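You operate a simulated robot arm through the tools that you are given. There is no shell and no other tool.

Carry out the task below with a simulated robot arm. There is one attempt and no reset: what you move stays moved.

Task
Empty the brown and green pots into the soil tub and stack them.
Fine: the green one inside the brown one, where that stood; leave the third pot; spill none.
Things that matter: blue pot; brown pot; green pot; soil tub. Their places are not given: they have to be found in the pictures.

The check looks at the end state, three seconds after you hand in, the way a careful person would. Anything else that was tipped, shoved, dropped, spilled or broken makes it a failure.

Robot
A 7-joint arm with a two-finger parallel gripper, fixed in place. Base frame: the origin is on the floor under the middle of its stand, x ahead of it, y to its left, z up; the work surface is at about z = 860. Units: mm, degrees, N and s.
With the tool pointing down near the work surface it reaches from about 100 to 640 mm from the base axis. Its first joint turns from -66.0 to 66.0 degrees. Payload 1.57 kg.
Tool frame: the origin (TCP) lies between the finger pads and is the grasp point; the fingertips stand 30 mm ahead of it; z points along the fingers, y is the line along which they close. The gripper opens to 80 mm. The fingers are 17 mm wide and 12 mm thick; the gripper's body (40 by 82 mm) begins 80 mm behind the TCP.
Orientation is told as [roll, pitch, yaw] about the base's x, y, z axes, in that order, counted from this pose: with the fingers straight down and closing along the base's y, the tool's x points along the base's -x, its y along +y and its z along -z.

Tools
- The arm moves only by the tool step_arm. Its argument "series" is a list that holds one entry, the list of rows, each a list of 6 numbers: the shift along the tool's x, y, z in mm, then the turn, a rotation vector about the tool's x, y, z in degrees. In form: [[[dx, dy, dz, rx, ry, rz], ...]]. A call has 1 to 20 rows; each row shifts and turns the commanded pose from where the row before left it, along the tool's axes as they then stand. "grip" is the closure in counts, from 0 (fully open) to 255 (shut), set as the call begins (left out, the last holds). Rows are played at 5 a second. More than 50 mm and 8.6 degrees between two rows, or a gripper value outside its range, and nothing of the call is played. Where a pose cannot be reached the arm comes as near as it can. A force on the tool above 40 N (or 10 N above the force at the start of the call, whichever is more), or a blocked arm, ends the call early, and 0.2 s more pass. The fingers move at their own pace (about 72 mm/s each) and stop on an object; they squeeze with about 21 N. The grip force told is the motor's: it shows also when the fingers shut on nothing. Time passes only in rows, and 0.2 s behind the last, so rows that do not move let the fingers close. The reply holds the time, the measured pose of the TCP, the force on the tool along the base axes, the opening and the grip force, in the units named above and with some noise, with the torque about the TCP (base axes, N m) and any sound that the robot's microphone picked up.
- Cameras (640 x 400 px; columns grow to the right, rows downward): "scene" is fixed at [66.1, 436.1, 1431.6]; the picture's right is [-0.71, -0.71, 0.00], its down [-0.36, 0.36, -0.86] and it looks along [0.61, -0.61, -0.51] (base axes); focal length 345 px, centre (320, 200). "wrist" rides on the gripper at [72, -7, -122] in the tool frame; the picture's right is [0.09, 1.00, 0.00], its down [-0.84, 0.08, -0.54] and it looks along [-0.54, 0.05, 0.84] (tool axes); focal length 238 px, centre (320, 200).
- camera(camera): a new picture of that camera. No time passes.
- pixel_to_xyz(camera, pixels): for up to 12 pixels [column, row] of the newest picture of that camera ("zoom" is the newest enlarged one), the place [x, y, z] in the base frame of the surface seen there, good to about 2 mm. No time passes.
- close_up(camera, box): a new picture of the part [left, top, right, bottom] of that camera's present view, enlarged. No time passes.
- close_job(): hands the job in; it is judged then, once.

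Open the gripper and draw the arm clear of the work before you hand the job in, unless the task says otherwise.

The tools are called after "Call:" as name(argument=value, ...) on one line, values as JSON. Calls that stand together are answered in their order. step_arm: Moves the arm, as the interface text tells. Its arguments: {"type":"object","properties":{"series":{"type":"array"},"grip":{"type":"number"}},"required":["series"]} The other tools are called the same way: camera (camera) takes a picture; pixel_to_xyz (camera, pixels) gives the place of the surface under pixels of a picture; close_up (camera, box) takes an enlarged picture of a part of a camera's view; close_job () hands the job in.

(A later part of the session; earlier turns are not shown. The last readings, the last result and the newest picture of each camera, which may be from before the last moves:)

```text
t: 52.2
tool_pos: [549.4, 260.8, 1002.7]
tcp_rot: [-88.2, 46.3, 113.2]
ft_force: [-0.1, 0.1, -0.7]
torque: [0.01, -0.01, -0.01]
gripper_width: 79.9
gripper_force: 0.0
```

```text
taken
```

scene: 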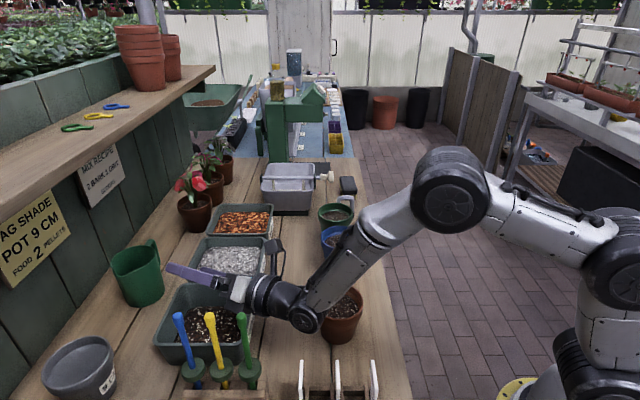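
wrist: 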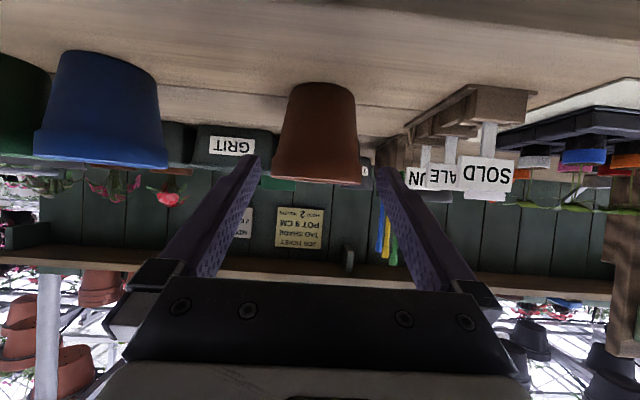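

All of this was reached. I check the wrist's clearance and test a bit more upward tilt and roll.

Call:
pixel_to_xyz(camera="scene", pixels=[[303, 318], [300, 330], [270, 315], [325, 290], [310, 300], [240, 290], [275, 265], [285, 322]])

Call:
step_arm(series=[[[0, 0, 0, 5.3, 4.7, 0], [0, 0, 0, 5.3, 4.7, 0], [0, 0, 0, 0, 0, 0]]])

```text
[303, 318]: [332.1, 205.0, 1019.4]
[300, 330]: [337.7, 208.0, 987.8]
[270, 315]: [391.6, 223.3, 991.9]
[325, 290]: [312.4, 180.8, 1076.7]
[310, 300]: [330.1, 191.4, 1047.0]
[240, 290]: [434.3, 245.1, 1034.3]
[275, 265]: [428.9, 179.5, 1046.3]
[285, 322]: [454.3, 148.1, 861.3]
```

```text
t: 53.0
tool_pos: [550.1, 259.9, 1003.1]
tcp_rot: [-108.4, 44.9, 99.8]
ft_force: [0.0, 0.0, 0.1]
torque: [0.01, -0.01, 0.0]
gripper_width: 80.0
gripper_force: 0.0
```

That also works. I take a picture to check the wrist's clearance from the label rack.

Call:
camera(camera="scene")

Call:
close_up(camera="scene", box=[150, 240, 400, 400])

```text
taken
```

scene: 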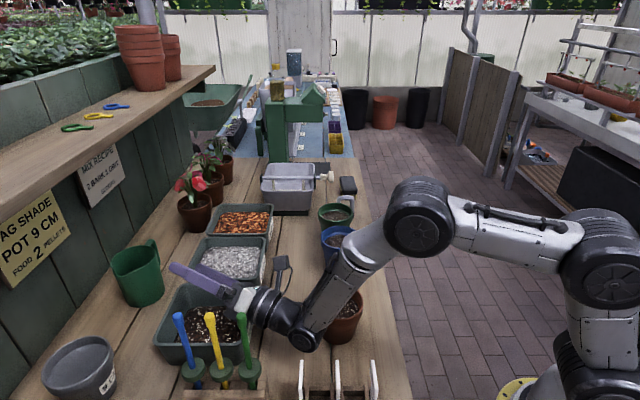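

```text
2.50 times, centred on (275, 320) of scene
```

zoom: 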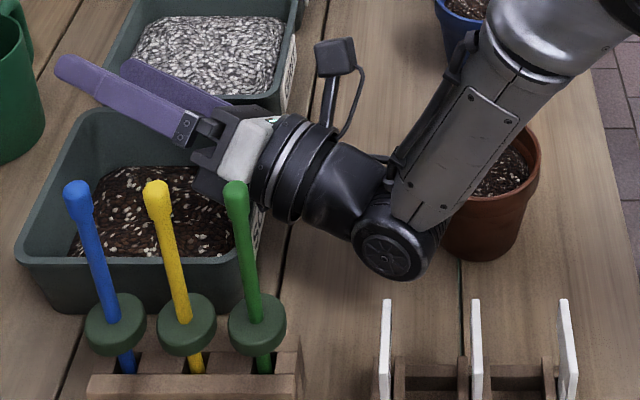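

I measure the lowest parts of the wrist against the rack and the brown pot.

Call:
pixel_to_xyz(camera="zoom", pixels=[[390, 250], [390, 278], [420, 265], [435, 230], [400, 190], [345, 225], [460, 200], [335, 60], [470, 235], [475, 310], [240, 190], [200, 160]])

```text
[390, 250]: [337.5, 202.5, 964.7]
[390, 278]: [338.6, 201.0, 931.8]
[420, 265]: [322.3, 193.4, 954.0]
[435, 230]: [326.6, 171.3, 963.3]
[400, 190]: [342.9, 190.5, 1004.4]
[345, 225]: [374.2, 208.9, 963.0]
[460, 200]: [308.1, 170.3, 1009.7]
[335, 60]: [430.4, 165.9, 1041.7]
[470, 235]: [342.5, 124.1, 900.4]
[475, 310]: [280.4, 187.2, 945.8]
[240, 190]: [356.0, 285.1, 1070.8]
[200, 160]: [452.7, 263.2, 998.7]
```

Clearances are fine: the knuckle bottom is about 25 mm from the rack horizontally, and higher when the tool is level. I unwind the rehearsal in reverse.

Call:
step_arm(series=[[[0, 0, 0, -5.3, -4.7, 0], [0, 0, 0, -5.3, -4.7, 0], [0, 0, 0, 0, 0, 8], [0, 0, 0, -5.5, -4.3, 0], [0, 0, 0, -5.5, -4.3, 0], [0, 0, 0, -5.5, -4.3, 0], [0, 0, 0, -5.5, -4.3, 0], [0, 0, 0, 0, 0, 8], [0, 0, 0, 0, 0, 8], [0, 0, 0, 0, 0, 8], [0, 0, 0, 0, 0, 8], [0, 0, 0, 0, 0, 8], [0, 0, 0, 0, 0, 8], [0, 0, 0, 0, 0, 8], [0, 0, 0, 0, 0, 8], [0, 0, 0, 0, 0, 8], [0, 0, 0, 0, 0, 8], [0, 0, 0, 0, 0, 8], [0, 0, 0, 0, 0, 8], [0, 0, 0, 0, 0, 0]]])

```text
t: 57.2
tool_pos: [550.1, 258.5, 1002.2]
tcp_rot: [-43.6, -47.7, 73.8]
ft_force: [-0.3, -0.2, -0.2]
torque: [-0.02, -0.03, 0.0]
gripper_width: 80.2
gripper_force: 0.1
```

The roll is at -32°. I finish unrolling and yaw back to azimuth 45°.

Call:
step_arm(series=[[[0, 0, 0, 0, 0, 8], [0, 0, 0, 0, 0, 8], [0, 0, 0, 0, 0, 8], [0, 0, 0, 0, 0, 8], [-17.3, 0, -10, 0, 0, 0], [-17.3, 0, -10, 0, 0, 0], [-17.3, 0, -10, 0, 0, 0], [0, 0, 0, -5.1, 0, -2.85], [0, 0, 0, -5.1, 0, -2.85], [0, 0, 0, -5.1, 0, -2.85], [0, 0, 0, -5.1, 0, -2.85], [0, 0, 0, 0, 0, 0]]])

```text
t: 59.8
tool_pos: [553.1, 256.8, 1066.7]
tcp_rot: [-1.6, -61.4, 43.5]
ft_force: [0.2, 1.2, 0.4]
torque: [0.0, 0.0, -0.02]
gripper_width: 80.3
gripper_force: 0.1
out of reach, approached as far as the arm can: row 9
```

The tool is back near azimuth 42° with small residuals: α 28.6° and roll 0.9°. I correct these and travel back to the brown pot's pre-grasp point.

Call:
step_arm(series=[[[0, 0, 0, -2.87, 1.4, -0.7], [19.9, 1.9, -34.5, 0, 0, 0], [19.9, 1.9, -34.5, 0, 0, 0], [19.9, 1.9, -34.5, 0, 0, 0], [19.9, 1.9, -34.5, 0, 0, 0], [19.9, 1.9, -34.5, 0, 0, 0], [19.9, 1.9, -34.5, 0, 0, 0], [19.9, 1.9, -34.5, 0, 0, 0], [19.9, 1.9, -34.5, 0, 0, 0], [19.9, 1.9, -34.5, 0, 0, 0], [0, 0, 0, 0, 0, 0]]])

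```text
t: 62.2
tool_pos: [286.0, 16.5, 1064.8]
tcp_rot: [0.0, -59.9, 45.0]
ft_force: [-0.3, 0.2, 0.1]
torque: [0.04, 0.0, 0.01]
gripper_width: 79.9
gripper_force: 0.1
```

The orientation is exact now. I descend to the pre-grasp point and verify.

Call:
step_arm(series=[[[23.3, -0.5, 13.5, 0, 0, 0], [23.3, -0.5, 13.5, 0, 0, 0], [23.3, -0.5, 13.5, 0, 0, 0], [23.3, -0.5, 13.5, 0, 0, 0], [0, 0, 0, 0, 0, 0]]])

Call:
close_up(camera="wrist", box=[180, 20, 460, 260])

```text
t: 63.4
tool_pos: [287.9, 15.9, 960.0]
tcp_rot: [-0.2, -60.0, 45.0]
ft_force: [0.4, 0.5, 0.0]
torque: [-0.01, -0.05, -0.01]
gripper_width: 80.1
gripper_force: 0.0
```

```text
1.67 times, centred on (320, 140) of wrist
```

zoom: 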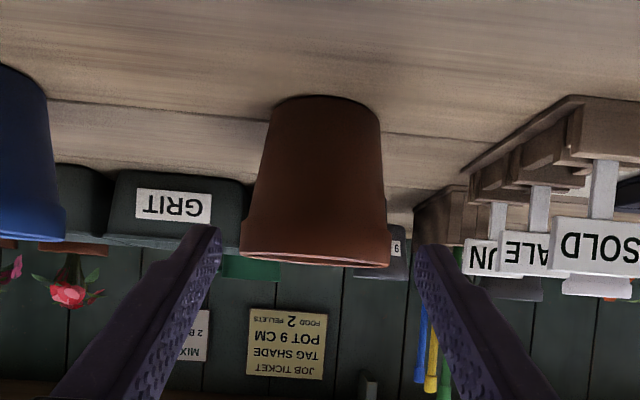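

Aligned at n=215, t=192. I advance to the grasp point in steps.

Call:
step_arm(series=[[[5.4, 0, 0, 0, 0, 0], [0, 0, 30, 0, 0, 0], [0, 0, 30, 0, 0, 0], [0, 0, 24, 0, 0, 0], [0, 0, 12, 0, 0, 0], [0, 0, 12, 0, 0, 0], [0, 0, 10.6, 0, 0, 0], [0, 0, 0, 0, 0, 0]]])

Call:
close_up(camera="wrist", box=[180, 20, 460, 260])

```text
t: 65.2
tool_pos: [358.8, 86.9, 894.4]
tcp_rot: [-0.1, -60.0, 45.0]
ft_force: [0.4, -1.3, 0.0]
torque: [-0.01, -0.01, 0.0]
gripper_width: 80.2
gripper_force: 0.0
```

```text
1.67 times, centred on (320, 140) of wrist
```

zoom: 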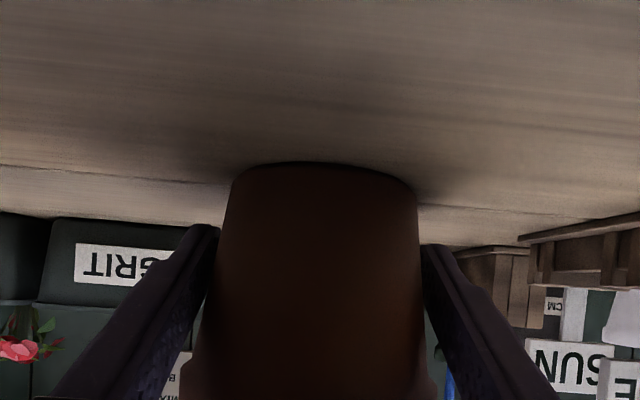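

The gripper is evenly around the body again at TCP (358.8, 86.9, 894.4). I close and let it settle.

Call:
step_arm(series=[[[0, 0, 0, 0, 0, 0], [0, 0, 0, 0, 0, 0], [0, 0, 0, 0, 0, 0], [0, 0, 0, 0, 0, 0], [0, 0, 0, 0, 0, 0]]], grip=255)

```text
t: 66.4
tool_pos: [357.9, 86.6, 895.2]
tcp_rot: [0.1, -60.0, 44.9]
ft_force: [0.0, 0.4, -0.9]
torque: [0.01, -0.02, 0.01]
gripper_width: 77.2
gripper_force: 21.2
```

Gripped at 77.2 mm with 21 N. I lift straight up to z≈1060 slowly.

Call:
step_arm(series=[[[-4.33, 0, -2.5, 0, 0, 0], [-8.66, 0, -5, 0, 0, 0], [-13, 0, -7.5, 0, 0, 0], [-13, 0, -7.5, 0, 0, 0], [-13, 0, -7.5, 0, 0, 0], [-13, 0, -7.5, 0, 0, 0], [-13, 0, -7.5, 0, 0, 0], [-13, 0, -7.5, 0, 0, 0], [-13, 0, -7.5, 0, 0, 0], [-13, 0, -7.5, 0, 0, 0], [-13, 0, -7.5, 0, 0, 0], [-8.66, 0, -5, 0, 0, 0], [-4.33, 0, -2.5, 0, 0, 0], [0, 0, 0, 0, 0, 0]]])

Call:
camera(camera="scene")

```text
t: 69.4
tool_pos: [359.5, 85.8, 1060.3]
tcp_rot: [0.0, -60.0, 45.0]
ft_force: [-0.1, 0.3, -1.3]
torque: [-0.02, -0.03, 0.01]
gripper_width: 77.1
gripper_force: 20.4
```

```text
taken
```

scene: 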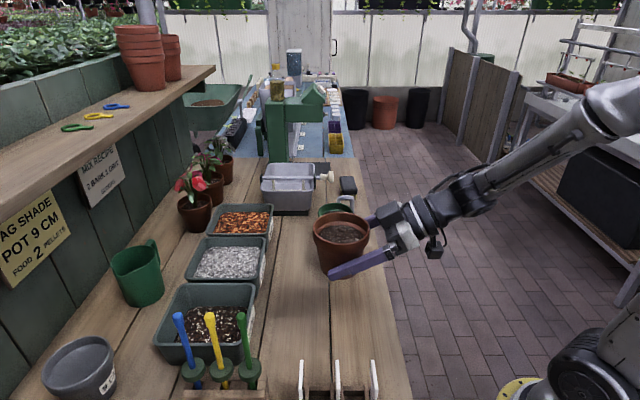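

The pot hangs level. I carry it at z≈1060 over to the start point above the tub, in gentle steps.

Call:
step_arm(series=[[[-6.1, -2.1, 10.6, 0, 0, 0], [-12.25, -4.2, 21.2, 0, 0, 0], [-12.25, -4.2, 21.2, 0, 0, 0], [-12.25, -4.2, 21.2, 0, 0, 0], [-12.25, -4.2, 21.2, 0, 0, 0], [-12.25, -4.2, 21.2, 0, 0, 0], [-12.25, -4.2, 21.2, 0, 0, 0], [-12.25, -4.2, 21.2, 0, 0, 0], [-12.25, -4.2, 21.2, 0, 0, 0], [-12.25, -4.2, 21.2, 0, 0, 0], [-6.1, -2.1, 10.6, 0, 0, 0], [0, 0, 0, 0, 0, 0]]])

```text
t: 72.0
tool_pos: [561.8, 230.9, 1059.5]
tcp_rot: [-0.1, -60.0, 45.0]
ft_force: [-0.2, 0.2, -1.0]
torque: [-0.01, 0.03, 0.05]
gripper_width: 77.1
gripper_force: 21.2
```

At the start point above the tub. I yaw to azimuth ≈24.5° and lower to z≈1003.

Call:
step_arm(series=[[[0, 0, 0, 3.55, 0, 2.05], [0, 0, 0, 3.55, 0, 2.05], [0, 0, 0, 3.55, 0, 2.05], [0, 0, 0, 3.55, 0, 2.05], [0, 0, 0, 3.55, 0, 2.05], [13, 0, 7.5, 0, 0, 0], [13, 0, 7.5, 0, 0, 0], [13, 0, 7.5, 0, 0, 0], [9.5, 0, 5.5, 0, 0, 0], [0, 0, 0, 0, 0, 0]]])

Call:
camera(camera="scene")

Call:
close_up(camera="scene", box=[140, 180, 360, 380])

```text
t: 74.2
tool_pos: [561.8, 230.9, 1004.2]
tcp_rot: [-0.1, -60.1, 24.5]
ft_force: [0.1, -0.1, -1.6]
torque: [0.03, 0.0, 0.03]
gripper_width: 77.1
gripper_force: 21.2
```

```text
taken
```

scene: 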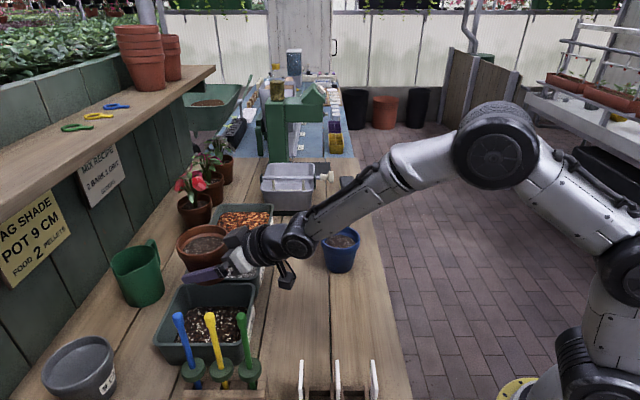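

```text
2.00 times, centred on (250, 280) of scene
```

zoom: 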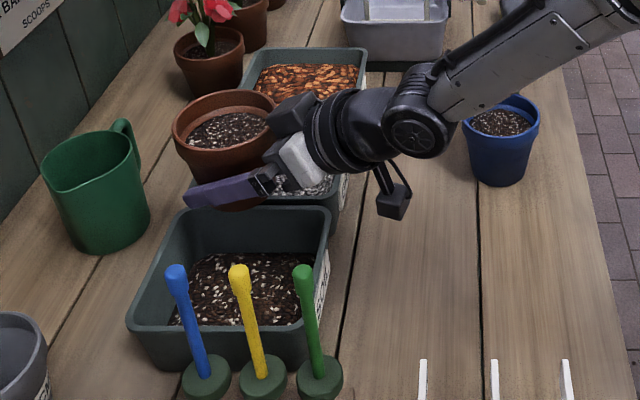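

The pot is upright, with its mouth next to the tub centre on the pour side. I begin rolling gently to -48° and look.

Call:
step_arm(series=[[[0, 0, 0, 0, 0, -6], [0, 0, 0, 0, 0, -6], [0, 0, 0, 0, 0, -6], [0, 0, 0, 0, 0, -6], [0, 0, 0, 0, 0, -6], [0, 0, 0, 0, 0, -6], [0, 0, 0, 0, 0, -6], [0, 0, 0, 0, 0, -6], [0, 0, 0, 0, 0, 0]]])

Call:
close_up(camera="scene", box=[140, 180, 360, 380])

```text
t: 76.2
tool_pos: [561.6, 229.6, 1005.7]
tcp_rot: [-52.2, -35.4, 90.3]
ft_force: [-0.2, -0.3, -1.1]
torque: [0.02, 0.01, 0.0]
gripper_width: 76.6
gripper_force: 21.3
```

```text
2.00 times, centred on (250, 280) of scene
```

zoom: 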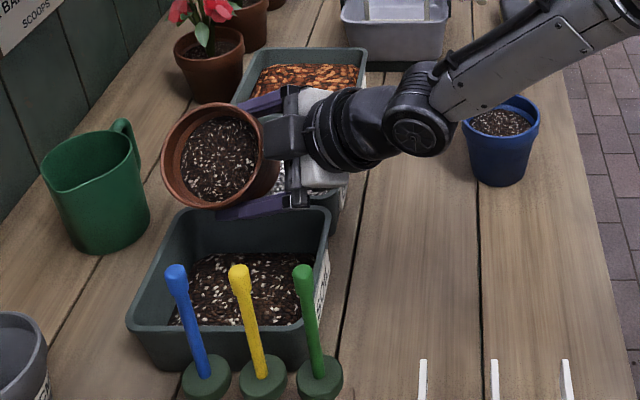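

No soil has left the pot yet. I check where the lower lip of the mouth lies.

Call:
pixel_to_xyz(camera="zoom", pixels=[[215, 208], [235, 203], [190, 203], [262, 150], [165, 165], [215, 103], [215, 165], [290, 205], [188, 208], [310, 208], [240, 320], [250, 290]])

```text
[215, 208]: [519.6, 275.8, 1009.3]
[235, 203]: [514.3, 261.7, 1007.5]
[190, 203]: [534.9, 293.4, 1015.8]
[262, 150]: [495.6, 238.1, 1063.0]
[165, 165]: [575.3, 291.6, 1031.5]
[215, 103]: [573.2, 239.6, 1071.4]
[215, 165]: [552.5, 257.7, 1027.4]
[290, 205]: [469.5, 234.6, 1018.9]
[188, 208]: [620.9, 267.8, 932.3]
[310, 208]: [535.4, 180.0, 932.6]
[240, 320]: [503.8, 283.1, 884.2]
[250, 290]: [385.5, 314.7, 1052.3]
```

The lowest lip point is at (520,276), right over the tub's middle. I continue the roll slowly to about -90°.

Call:
step_arm(series=[[[0, 0, 0, 0, 0, -4], [0, 0, 0, 0, 0, -4], [0, 0, 0, 0, 0, -4], [0, 0, 0, 0, 0, -4], [0, 0, 0, 0, 0, -4], [0, 0, 0, 0, 0, -4], [0, 0, 0, 0, 0, -4], [0, 0, 0, 0, 0, 0]]])

Call:
close_up(camera="scene", box=[140, 180, 360, 380])

```text
t: 78.0
tool_pos: [561.8, 229.9, 1004.5]
tcp_rot: [-59.3, -11.9, 107.4]
ft_force: [-0.4, -0.2, -1.1]
torque: [-0.02, 0.0, 0.01]
gripper_width: 76.8
gripper_force: 20.5
```

```text
2.00 times, centred on (250, 280) of scene
```

zoom: 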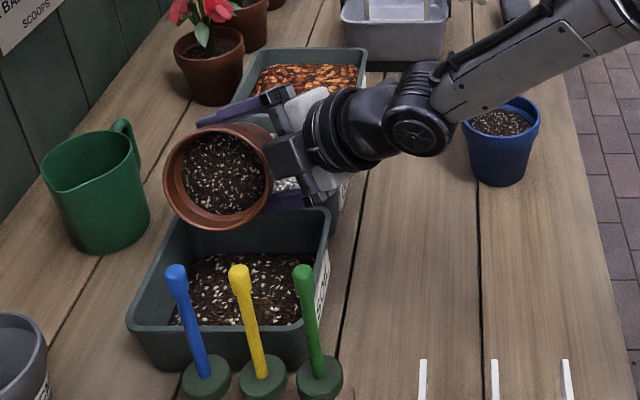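

The soil still sits at this tilt of about 64°, over the tub. I continue to about -100°.

Call:
step_arm(series=[[[0, 0, 0, 0, 0, -4], [0, 0, 0, 0, 0, -4], [0, 0, 0, 0, 0, -4], [0, 0, 0, 0, 0, -4], [0, 0, 0, 0, 0, -4], [0, 0, 0, 0, 0, 0]]])

Call:
close_up(camera="scene", box=[140, 180, 360, 380])

```text
t: 79.4
tool_pos: [561.4, 229.5, 1003.6]
tcp_rot: [-59.9, 5.3, 117.5]
ft_force: [0.0, 0.3, -0.3]
torque: [0.01, 0.0, 0.03]
gripper_width: 76.2
gripper_force: 21.5
```

```text
2.00 times, centred on (250, 280) of scene
```

zoom: 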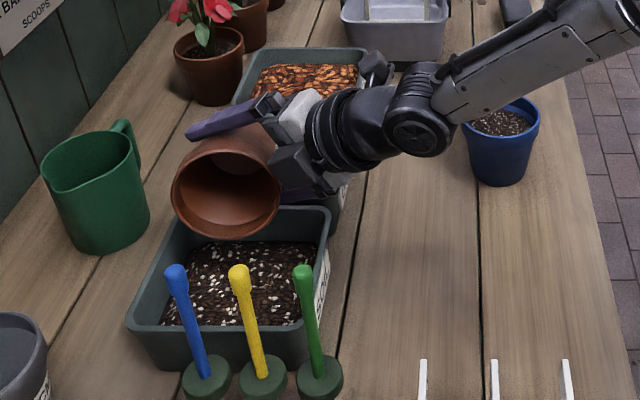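

The soil has dropped into the tub, whose level rose, and the force on the tool fell. I look closer for leftovers or spills.

Call:
close_up(camera="scene", box=[185, 230, 255, 300])

Call:
close_up(camera="scene", box=[140, 260, 280, 380])

```text
5.71 times, centred on (220, 265) of scene
```

zoom: 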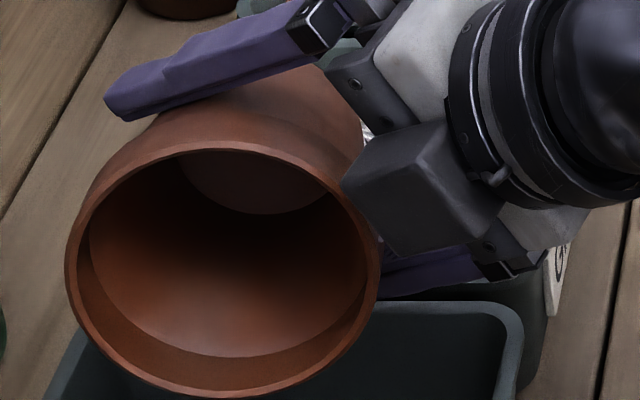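

```text
3.33 times, centred on (210, 320) of scene
```

zoom: 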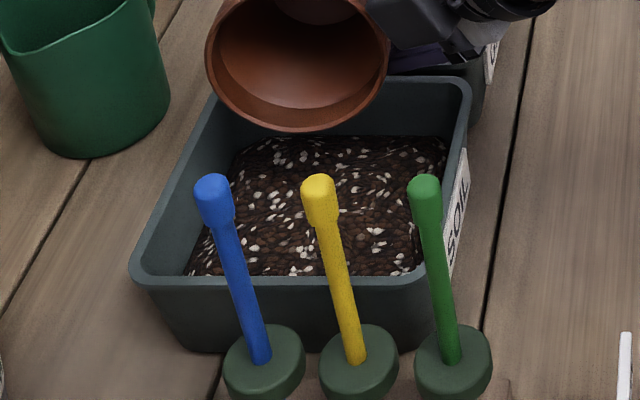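

The pot's inside is bare down to its base, and nothing is on the rims. I tip a little further for certainty, wait, and then roll back upright.

Call:
step_arm(series=[[[0, 0, 0, 0, 0, -6], [0, 0, 0, 0, 0, -6], [0, 0, 0, 0, 0, -6], [0, 0, 0, 0, 0, 0], [0, 0, 0, 0, 0, 0], [0, 0, 0, 0, 0, 0]]])

Call:
close_up(camera="scene", box=[140, 200, 320, 380])

```text
t: 80.8
tool_pos: [562.1, 229.4, 1005.5]
tcp_rot: [-57.6, 20.7, 127.1]
ft_force: [0.3, -0.7, 0.6]
torque: [-0.01, -0.05, -0.01]
gripper_width: 76.1
gripper_force: 20.9
```

```text
2.22 times, centred on (230, 290) of scene
```

zoom: 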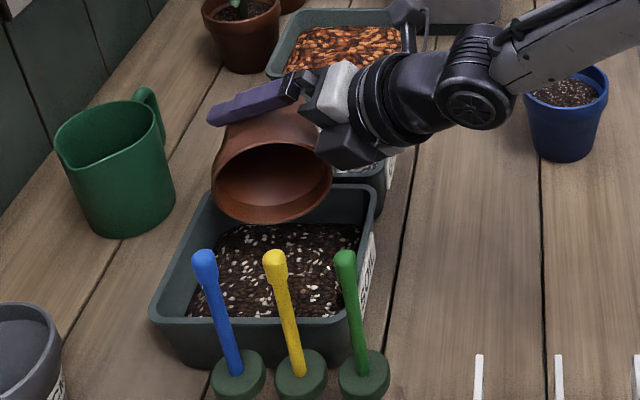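

The pot is empty and nothing spilled. I roll it back upright.

Call:
step_arm(series=[[[0, 0, 0, 0, 0, 6], [0, 0, 0, 0, 0, 6], [0, 0, 0, 0, 0, 6], [0, 0, 0, 0, 0, 6], [0, 0, 0, 0, 0, 6], [0, 0, 0, 0, 0, 6], [0, 0, 0, 0, 0, 6], [0, 0, 0, 0, 0, 6], [0, 0, 0, 0, 0, 6], [0, 0, 0, 0, 0, 6], [0, 0, 0, 0, 0, 6], [0, 0, 0, 0, 0, 6], [0, 0, 0, 0, 0, 6], [0, 0, 0, 0, 0, 6], [0, 0, 0, 0, 0, 6], [0, 0, 0, 0, 0, 6], [0, 0, 0, 0, 0, 6], [0, 0, 0, 0, 0, 6], [0, 0, 0, 0, 0, 6], [0, 0, 0, 0, 0, 0]]])

Call:
close_up(camera="scene", box=[140, 200, 320, 380])

```text
t: 85.0
tool_pos: [560.3, 228.9, 1004.6]
tcp_rot: [0.1, -60.1, 24.4]
ft_force: [0.8, 0.2, -0.5]
torque: [0.0, 0.01, -0.05]
gripper_width: 75.9
gripper_force: 21.5
```

```text
2.22 times, centred on (230, 290) of scene
```

zoom: 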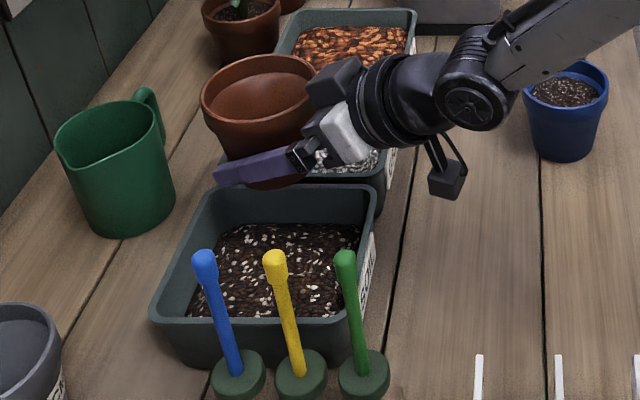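

The pot is upright and empty. I retrace: up to z≈1060, yaw back to 45°, and travel back above the original spot.

Call:
step_arm(series=[[[-9.5, 0, -5.5, 0, 0, 0], [-13, 0, -7.5, 0, 0, 0], [-13, 0, -7.5, 0, 0, 0], [-13, 0, -7.5, 0, 0, 0], [0, 0, 0, -3.55, 0, -2.05], [0, 0, 0, -3.55, 0, -2.05], [0, 0, 0, -3.55, 0, -2.05], [0, 0, 0, -3.55, 0, -2.05], [0, 0, 0, -3.55, 0, -2.05], [0, 0, 0, 0, 0, 0]]])

Call:
step_arm(series=[[[6.1, 2.1, -10.6, 0, 0, 0], [12.25, 4.2, -21.2, 0, 0, 0], [12.25, 4.2, -21.2, 0, 0, 0], [12.25, 4.2, -21.2, 0, 0, 0], [12.25, 4.2, -21.2, 0, 0, 0], [12.25, 4.2, -21.2, 0, 0, 0], [12.25, 4.2, -21.2, 0, 0, 0], [12.25, 4.2, -21.2, 0, 0, 0], [12.25, 4.2, -21.2, 0, 0, 0], [12.25, 4.2, -21.2, 0, 0, 0], [6.1, 2.1, -10.6, 0, 0, 0], [0, 0, 0, 0, 0, 0]]])

Call:
camera(camera="scene")

```text
t: 87.2
tool_pos: [561.1, 228.8, 1060.2]
tcp_rot: [-0.1, -59.9, 45.0]
ft_force: [0.6, 0.2, -1.4]
torque: [0.0, -0.02, 0.02]
gripper_width: 75.9
gripper_force: 21.1
```

```text
t: 89.8
tool_pos: [359.0, 86.7, 1058.9]
tcp_rot: [-0.1, -59.9, 45.0]
ft_force: [0.0, -0.1, 1.0]
torque: [-0.01, 0.03, 0.0]
gripper_width: 75.6
gripper_force: 21.2
```

```text
taken
```

scene: 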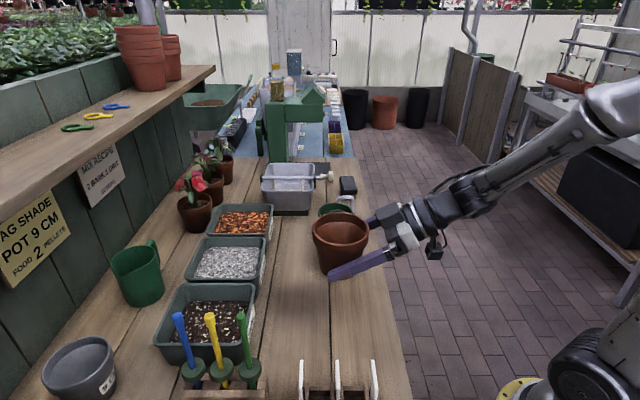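

The pot is back above its spot. I measure its rim relative to the gripper, since the grip width fell slightly to 75.6 mm.

Call:
close_up(camera="scene", box=[300, 200, 400, 290])

Call:
pixel_to_xyz(camera="zoom", pixels=[[191, 150], [430, 150], [310, 72], [320, 255], [250, 300], [250, 340], [340, 120]])

```text
4.44 times, centred on (350, 245) of scene
```

zoom: 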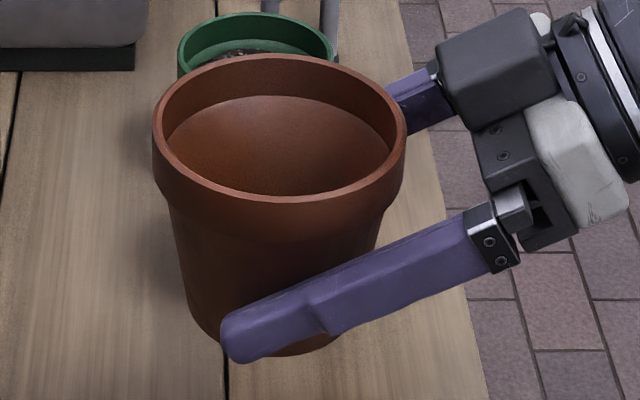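

```text
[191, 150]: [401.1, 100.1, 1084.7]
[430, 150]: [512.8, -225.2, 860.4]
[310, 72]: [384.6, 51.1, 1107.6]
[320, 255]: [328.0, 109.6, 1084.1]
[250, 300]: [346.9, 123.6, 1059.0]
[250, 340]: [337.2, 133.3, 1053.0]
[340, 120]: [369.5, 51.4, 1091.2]
```

I query the rim's four extreme points precisely.

Call:
pixel_to_xyz(camera="zoom", pixels=[[156, 128], [403, 128], [290, 58], [280, 198], [220, 184], [340, 188], [200, 72], [370, 82], [166, 165], [395, 160]])

```text
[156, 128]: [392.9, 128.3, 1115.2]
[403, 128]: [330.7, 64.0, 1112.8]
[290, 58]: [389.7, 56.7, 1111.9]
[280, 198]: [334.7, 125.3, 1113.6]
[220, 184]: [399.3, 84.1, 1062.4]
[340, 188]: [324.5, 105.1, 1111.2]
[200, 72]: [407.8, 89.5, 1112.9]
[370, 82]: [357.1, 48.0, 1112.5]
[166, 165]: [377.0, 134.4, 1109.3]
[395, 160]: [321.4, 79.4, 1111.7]
```

The rim is level and about 2 mm higher in the grip, and its centre matches the original spot within measuring noise. I lower the pot to just above the bench.

Call:
step_arm(series=[[[6.5, 0, 3.75, 0, 0, 0], [13, 0, 7.5, 0, 0, 0], [13, 0, 7.5, 0, 0, 0], [13, 0, 7.5, 0, 0, 0], [13, 0, 7.5, 0, 0, 0], [13, 0, 7.5, 0, 0, 0], [13, 0, 7.5, 0, 0, 0], [13, 0, 7.5, 0, 0, 0], [13, 0, 7.5, 0, 0, 0], [13, 0, 7.5, 0, 0, 0], [8.66, 0, 5, 0, 0, 0], [4.33, 0, 2.5, 0, 0, 0], [4.33, 0, 2.5, 0, 0, 0], [4.33, 0, 2.5, 0, 0, 0], [0, 0, 0, 0, 0, 0]]])

```text
t: 93.0
tool_pos: [360.1, 87.4, 893.2]
tcp_rot: [-0.2, -60.0, 45.2]
ft_force: [-1.8, 0.5, 7.2]
torque: [0.11, 0.19, 0.04]
gripper_width: 75.7
gripper_force: 20.9
```

Contact with the bench shows as 7 N upward at z=893. I ease up by 1 mm and open the gripper.

Call:
step_arm(series=[[[-0.7, 0, -0.4, 0, 0, 0], [0, 0, 0, 0, 0, 0]]])

Call:
step_arm(series=[[[0, 0, 0, 0, 0, 0], [0, 0, 0, 0, 0, 0], [0, 0, 0, 0, 0, 0]]], grip=0)

Call:
close_up(camera="scene", box=[280, 250, 480, 380])

Call:
close_up(camera="wrist", box=[180, 20, 460, 260])

```text
t: 93.6
tool_pos: [359.7, 85.7, 893.5]
tcp_rot: [0.0, -60.1, 45.0]
ft_force: [0.2, -0.1, 0.5]
torque: [0.0, 0.05, -0.02]
gripper_width: 75.4
gripper_force: 20.5
```

```text
t: 94.4
tool_pos: [360.3, 87.0, 893.8]
tcp_rot: [0.1, -59.9, 45.0]
ft_force: [0.0, 0.0, -0.3]
torque: [-0.01, 0.01, -0.07]
gripper_width: 80.1
gripper_force: 0.0
```

```text
3.08 times, centred on (380, 315) of scene
```

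zoom: 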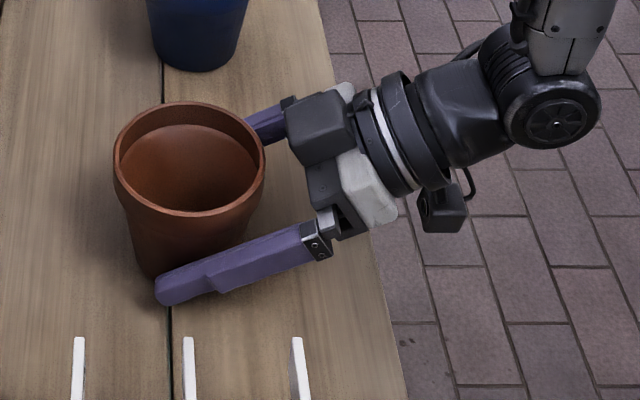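

```text
1.67 times, centred on (320, 140) of wrist
```

zoom: 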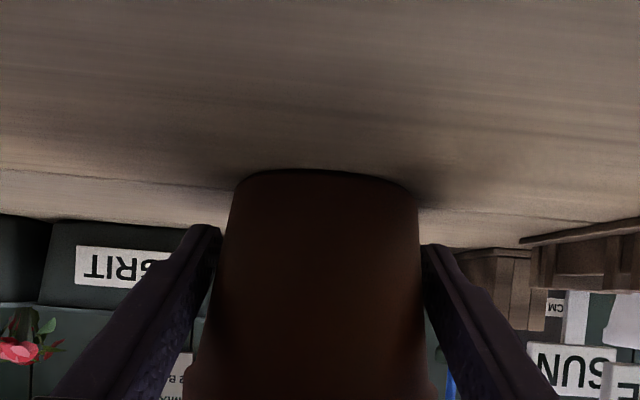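

The brown pot stands at its spot, within about 3 mm of its original outline. I withdraw along the tool axis.

Call:
step_arm(series=[[[0, 0, -10, 0, 0, 0], [0, 0, -20, 0, 0, 0], [0, 0, -30, 0, 0, 0], [0, 0, -30, 0, 0, 0], [0, 0, -30, 0, 0, 0], [0, 0, 0, 0, 0, 0]]])

Call:
close_up(camera="scene", box=[280, 250, 480, 380])

```text
t: 95.8
tool_pos: [285.8, 15.1, 954.6]
tcp_rot: [0.0, -60.0, 45.0]
ft_force: [0.6, 0.3, 0.3]
torque: [0.0, 0.04, 0.04]
gripper_width: 80.0
gripper_force: 0.0
```

```text
3.08 times, centred on (380, 315) of scene
```

zoom: 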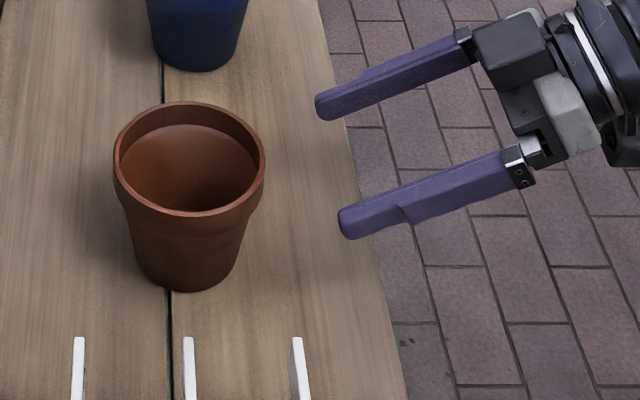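

I measure the brown pot's new rim for the later nesting: its extremes and inner edge.

Call:
pixel_to_xyz(camera="zoom", pixels=[[116, 150], [263, 150], [190, 104], [190, 213], [140, 115], [240, 117], [135, 195], [248, 192], [190, 112], [190, 205], [125, 150], [255, 150]])

Call:
close_up(camera="scene", box=[290, 270, 390, 350])

```text
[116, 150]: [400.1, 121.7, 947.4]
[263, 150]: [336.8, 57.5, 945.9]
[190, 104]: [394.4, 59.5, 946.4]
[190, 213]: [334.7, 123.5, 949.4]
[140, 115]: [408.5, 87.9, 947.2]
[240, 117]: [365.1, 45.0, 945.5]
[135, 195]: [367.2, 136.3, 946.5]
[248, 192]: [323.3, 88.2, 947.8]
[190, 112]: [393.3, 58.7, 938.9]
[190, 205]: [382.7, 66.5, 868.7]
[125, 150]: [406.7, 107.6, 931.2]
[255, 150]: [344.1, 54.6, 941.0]
```

```text
5.00 times, centred on (340, 310) of scene
```

zoom: 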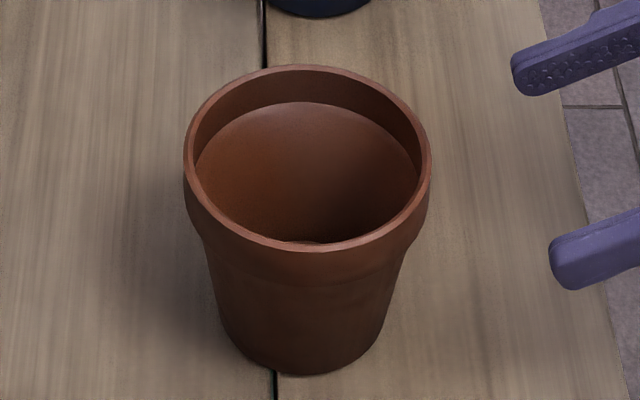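

The brown pot's rim is centred at about (366,90), level at z≈947. Next is the green pot: I rise and move along the aisle side to its pre-grasp column, checking reach at height first.

Call:
step_arm(series=[[[-22.7, 0, -13.1, 0, 0, 0], [-22.7, 0, -13.1, 0, 0, 0], [-22.7, 0, -13.1, 0, 0, 0], [-22.7, 0, -13.1, 0, 0, 0], [0, -38, 0, 0, 0, 0], [0, -38, 0, 0, 0, 0], [0, -38, 0, 0, 0, 0], [0, -38, 0, 0, 0, 0], [0, -38, 0, 0, 0, 0], [0, -38, 0, 0, 0, 0], [0, -38, 0, 0, 0, 0], [0, -38, 0, 0, 0, 0], [0, 0, 0, 0, 0, 0]]])

Call:
camera(camera="scene")

Call:
camera(camera="wrist")

```text
t: 98.6
tool_pos: [501.2, -200.4, 1058.3]
tcp_rot: [0.0, -59.9, 45.0]
ft_force: [-0.8, 0.1, 0.0]
torque: [-0.03, 0.03, 0.03]
gripper_width: 79.9
gripper_force: 0.0
```

```text
taken
```

scene: 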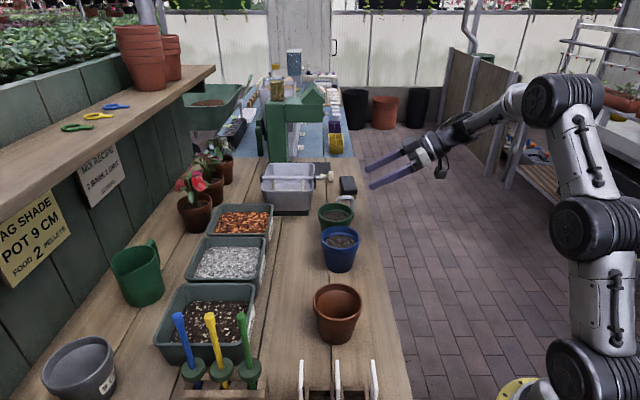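

```text
taken
```

wrist: 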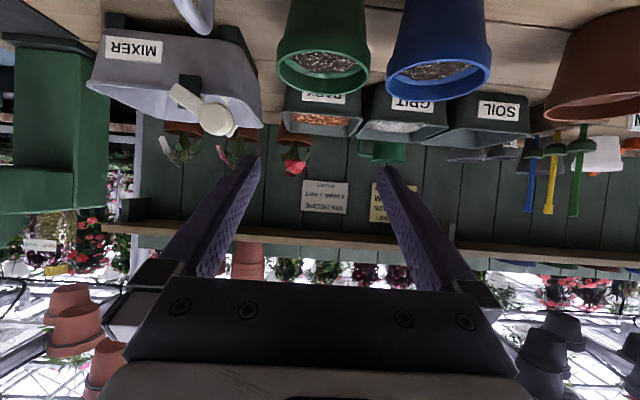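

Azimuth 45° is reachable here. The green pot is centred near wrist column 323, the blue pot is to the right, and the tamper handle is to the left at (195,10). I descend to the pre-grasp height.

Call:
step_arm(series=[[[21.9, 0, 12.6, 0, 0, 0], [21.9, 0, 12.6, 0, 0, 0], [21.9, 0, 12.6, 0, 0, 0], [21.9, 0, 12.6, 0, 0, 0], [0, 0, 0, 0, 0, 0]]])

Call:
camera(camera="wrist")

Call:
close_up(camera="wrist", box=[180, 20, 460, 260])

Call:
close_up(camera="scene", box=[280, 140, 480, 280])

```text
t: 99.8
tool_pos: [500.6, -201.1, 956.5]
tcp_rot: [-0.1, -60.1, 45.0]
ft_force: [0.4, -0.4, -0.8]
torque: [0.04, 0.04, 0.0]
gripper_width: 80.1
gripper_force: 0.1
```

```text
taken
```

wrist: 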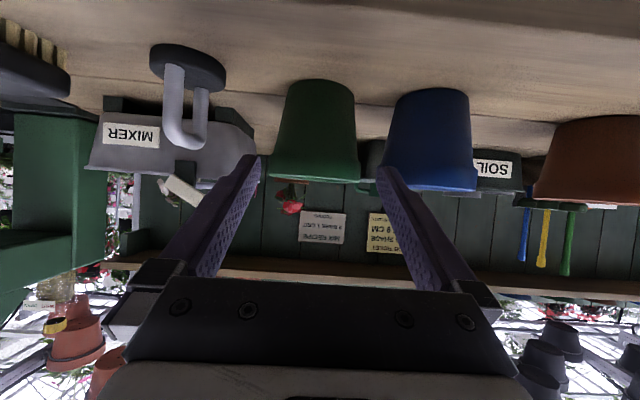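

```text
1.67 times, centred on (320, 140) of wrist
```

zoom: 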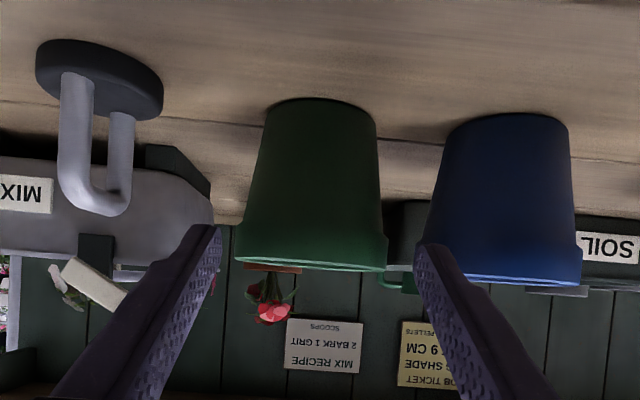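

```text
2.86 times, centred on (380, 210) of scene
```

zoom: 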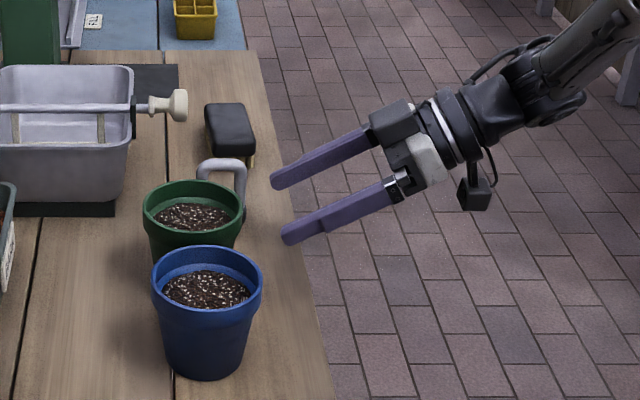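

The geometry looks like the brown case, with the green pot about 2 mm to the left in the view. I measure its surface before advancing.

Call:
pixel_to_xyz(camera="zoom", pixels=[[315, 180], [315, 130], [315, 255], [252, 180], [380, 180], [425, 255], [440, 200], [300, 180], [130, 205], [110, 120], [160, 100], [580, 260]])

```text
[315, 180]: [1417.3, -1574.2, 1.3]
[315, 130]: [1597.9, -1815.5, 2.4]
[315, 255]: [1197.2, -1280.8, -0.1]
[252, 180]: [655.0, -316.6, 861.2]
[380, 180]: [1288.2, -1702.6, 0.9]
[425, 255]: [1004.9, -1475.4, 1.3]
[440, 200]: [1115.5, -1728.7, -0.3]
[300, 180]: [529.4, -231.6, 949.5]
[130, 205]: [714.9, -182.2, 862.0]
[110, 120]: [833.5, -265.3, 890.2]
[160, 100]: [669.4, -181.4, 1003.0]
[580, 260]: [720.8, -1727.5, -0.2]
```

The newest zoom was the scene one, so I repeat the query with wrist pixels.

Call:
pixel_to_xyz(camera="wrist", pixels=[[317, 128], [317, 98], [317, 173], [281, 128], [354, 128], [271, 172], [358, 172], [395, 128], [388, 165], [217, 75], [185, 75], [430, 128]])

```text
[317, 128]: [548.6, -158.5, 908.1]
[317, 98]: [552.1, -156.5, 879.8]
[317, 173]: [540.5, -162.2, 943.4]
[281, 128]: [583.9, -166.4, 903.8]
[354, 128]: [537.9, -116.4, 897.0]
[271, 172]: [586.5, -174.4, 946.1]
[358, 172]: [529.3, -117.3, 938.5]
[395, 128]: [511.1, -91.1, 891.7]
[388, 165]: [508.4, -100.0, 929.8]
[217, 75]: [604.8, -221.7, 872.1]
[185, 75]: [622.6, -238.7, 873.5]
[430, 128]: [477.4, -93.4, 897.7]
```

The front surface gives a centre near n≈312. I shift about 1.5 mm toward it and advance 80 mm along the tool axis, then check the gaps.

Call:
step_arm(series=[[[0, -1.5, 0, 0, 0, 0], [0, 0, 25, 0, 0, 0], [0, 0, 25, 0, 0, 0], [0, 0, 20, 0, 0, 0], [0, 0, 10, 0, 0, 0], [0, 0, 0, 0, 0, 0]]])

Call:
close_up(camera="wrist", box=[180, 20, 460, 260])

Call:
close_up(camera="scene", box=[280, 160, 420, 280])

```text
t: 101.2
tool_pos: [550.4, -154.7, 916.8]
tcp_rot: [0.0, -60.0, 45.1]
ft_force: [-0.1, 0.4, 0.1]
torque: [0.02, 0.03, 0.01]
gripper_width: 80.0
gripper_force: 0.1
```

```text
1.67 times, centred on (320, 140) of wrist
```

zoom: 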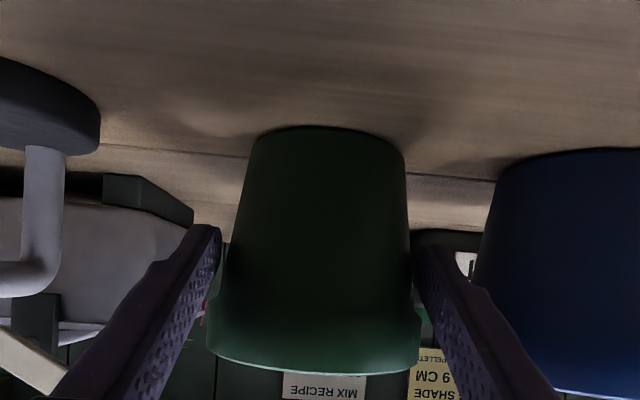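

```text
3.33 times, centred on (350, 220) of scene
```

zoom: 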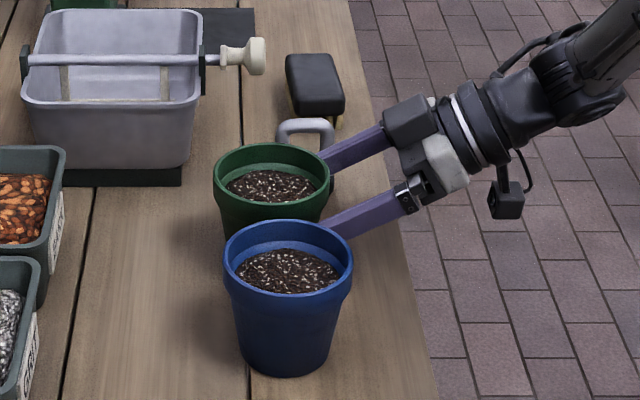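

The gaps look even (about 10 px left, 5 px right, like the good brown grasp), and the right finger is clear of the blue pot. I advance the last 37 mm.

Call:
step_arm(series=[[[1.5, 0.3, 0, 0, 0, 0], [1.4, 0, 10, 0, 0, 0], [0, 0, 10, 0, 0, 0], [0, 0, 9, 0, 0, 0], [0, 0, 8, 0, 0, 0], [0, 0, 0, 0, 0, 0]]])

Call:
close_up(camera="wrist", box=[180, 20, 460, 260])

Call:
close_up(camera="scene", box=[280, 160, 420, 280])

```text
t: 102.6
tool_pos: [570.5, -132.3, 895.9]
tcp_rot: [0.1, -60.0, 45.0]
ft_force: [-0.2, 0.6, -0.4]
torque: [-0.01, 0.02, 0.01]
gripper_width: 80.2
gripper_force: 0.0
```

```text
1.67 times, centred on (320, 140) of wrist
```

zoom: 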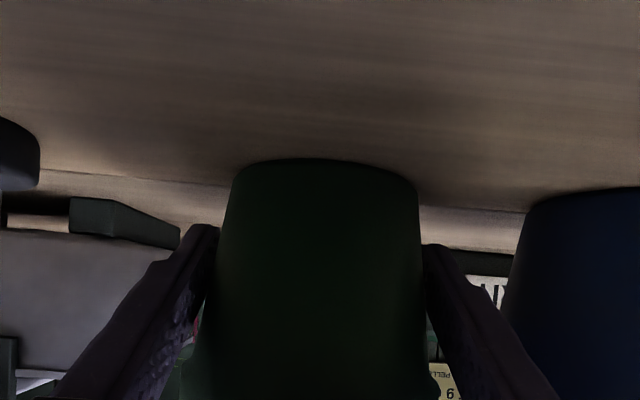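

```text
3.33 times, centred on (350, 220) of scene
```

zoom: 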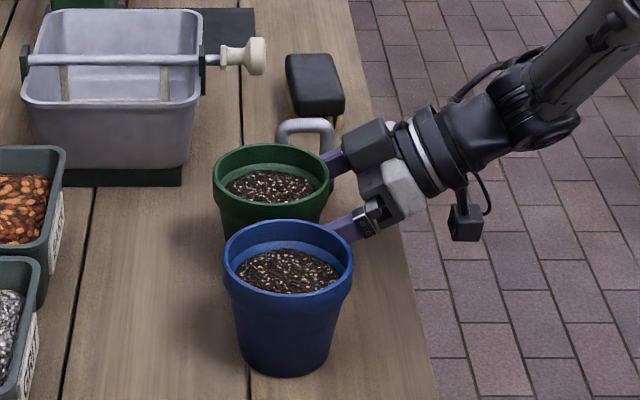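

The view matches the brown grasp almost exactly, and neither neighbour has moved. I close the gripper.

Call:
step_arm(series=[[[0, 0, 0, 0, 0, 0], [0, 0, 0, 0, 0, 0], [0, 0, 0, 0, 0, 0], [0, 0, 0, 0, 0, 0], [0, 0, 0, 0, 0, 0]]], grip=255)

```text
t: 103.8
tool_pos: [570.9, -132.4, 896.4]
tcp_rot: [0.0, -59.9, 45.0]
ft_force: [0.0, -0.1, 0.5]
torque: [-0.01, 0.01, 0.0]
gripper_width: 77.3
gripper_force: 21.7
```

Gripped at 77.3 mm with 21.7 N. I lift straight up slowly between its neighbours.

Call:
step_arm(series=[[[-4.33, 0, -2.5, 0, 0, 0], [-8.66, 0, -5, 0, 0, 0], [-8.66, 0, -5, 0, 0, 0], [-8.66, 0, -5, 0, 0, 0], [0, 0, 0, 0, 0, 0]]])

Call:
close_up(camera="scene", box=[280, 140, 420, 280])

```text
t: 105.0
tool_pos: [571.7, -131.6, 931.3]
tcp_rot: [0.0, -60.0, 44.9]
ft_force: [0.0, -0.2, -1.1]
torque: [-0.02, 0.0, 0.0]
gripper_width: 77.9
gripper_force: 21.2
```

```text
2.86 times, centred on (350, 210) of scene
```

zoom: 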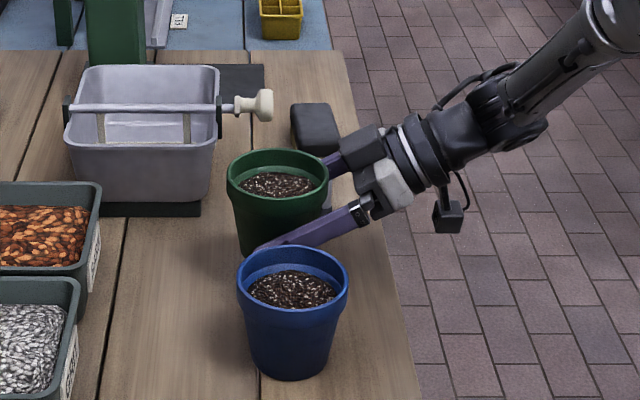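

The green pot rises level and clear of the blue pot. I continue up to z≈1060.

Call:
step_arm(series=[[[-8.66, 0, -5, 0, 0, 0], [-13, 0, -7.5, 0, 0, 0], [-13, 0, -7.5, 0, 0, 0], [-13, 0, -7.5, 0, 0, 0], [-13, 0, -7.5, 0, 0, 0], [-13, 0, -7.5, 0, 0, 0], [-13, 0, -7.5, 0, 0, 0], [-13, 0, -7.5, 0, 0, 0], [-8.66, 0, -5, 0, 0, 0], [-3.46, 0, -2, 0, 0, 0], [0, 0, 0, 0, 0, 0]]])

Call:
camera(camera="scene")

```text
t: 107.4
tool_pos: [573.0, -132.1, 1062.5]
tcp_rot: [-0.2, -60.0, 45.1]
ft_force: [0.3, 0.6, -2.0]
torque: [0.03, -0.03, 0.0]
gripper_width: 77.6
gripper_force: 21.1
```

```text
taken
```

scene: 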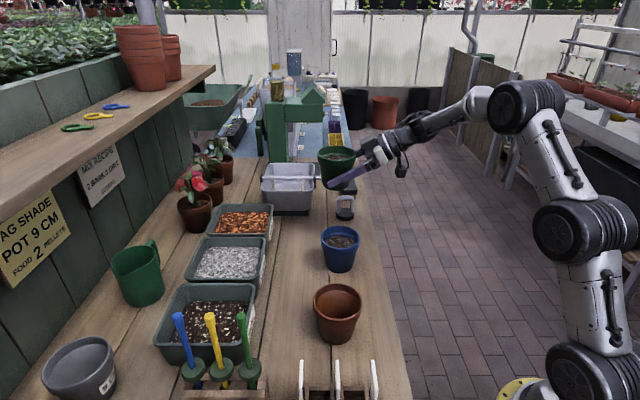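

The green pot is upright at z≈1062. I carry it diagonally, above everything, to the same pour start point over the tub.

Call:
step_arm(series=[[[-3.9, 8.27, 6.73, 0, 0, 0], [-7.77, 16.54, 13.46, 0, 0, 0], [-7.77, 16.54, 13.46, 0, 0, 0], [-7.77, 16.54, 13.46, 0, 0, 0], [-7.77, 16.54, 13.46, 0, 0, 0], [-7.77, 16.54, 13.46, 0, 0, 0], [-7.77, 16.54, 13.46, 0, 0, 0], [-7.77, 16.54, 13.46, 0, 0, 0], [-7.77, 16.54, 13.46, 0, 0, 0], [-7.77, 16.54, 13.46, 0, 0, 0], [-7.77, 16.54, 13.46, 0, 0, 0], [-7.77, 16.54, 13.46, 0, 0, 0], [-7.77, 16.54, 13.46, 0, 0, 0], [-7.77, 16.54, 13.46, 0, 0, 0], [-7.77, 16.54, 13.46, 0, 0, 0], [-7.77, 16.54, 13.46, 0, 0, 0], [-3.9, 8.27, 6.73, 0, 0, 0], [0, 0, 0, 0, 0, 0]]])

Call:
camera(camera="scene")

```text
t: 111.2
tool_pos: [560.1, 232.5, 1061.8]
tcp_rot: [0.1, -60.0, 44.9]
ft_force: [0.4, -0.2, -0.3]
torque: [0.03, 0.02, 0.01]
gripper_width: 77.3
gripper_force: 21.2
```

```text
taken
```

scene: 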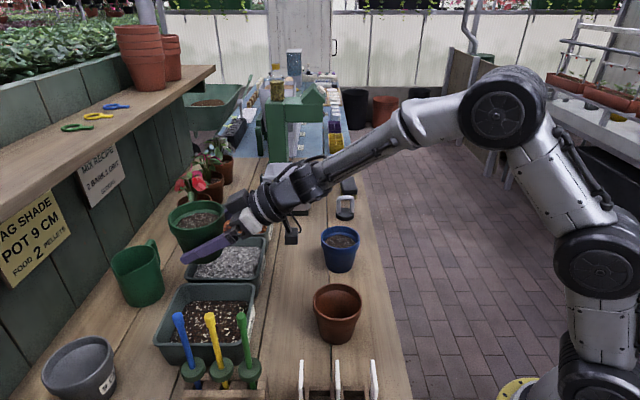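

The arm is at the same start point with the pot level. I repeat the yaw to azimuth ≈24.5° and lower to z≈1004.

Call:
step_arm(series=[[[0, 0, 0, 3.55, 0, 2.05], [0, 0, 0, 3.55, 0, 2.05], [0, 0, 0, 3.55, 0, 2.05], [0, 0, 0, 3.55, 0, 2.05], [0, 0, 0, 3.55, 0, 2.05], [13, 0, 7.5, 0, 0, 0], [13, 0, 7.5, 0, 0, 0], [13, 0, 7.5, 0, 0, 0], [9.5, 0, 5.5, 0, 0, 0], [0, 0, 0, 0, 0, 0]]])

Call:
close_up(camera="scene", box=[140, 180, 360, 380])

```text
t: 113.4
tool_pos: [560.8, 231.1, 1003.2]
tcp_rot: [-0.1, -60.0, 24.5]
ft_force: [-0.5, 0.6, -1.6]
torque: [0.02, 0.01, 0.01]
gripper_width: 77.0
gripper_force: 20.7
```

```text
2.00 times, centred on (250, 280) of scene
```

zoom: 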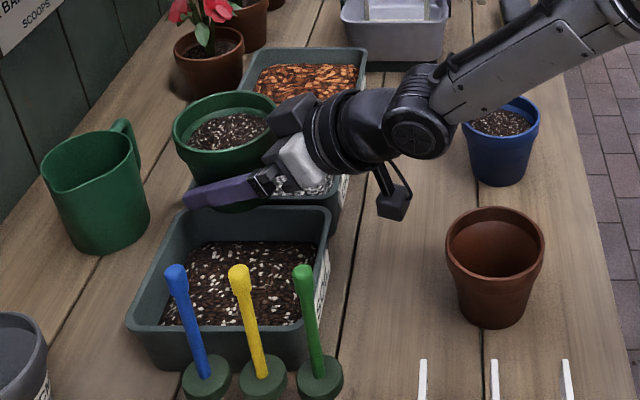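

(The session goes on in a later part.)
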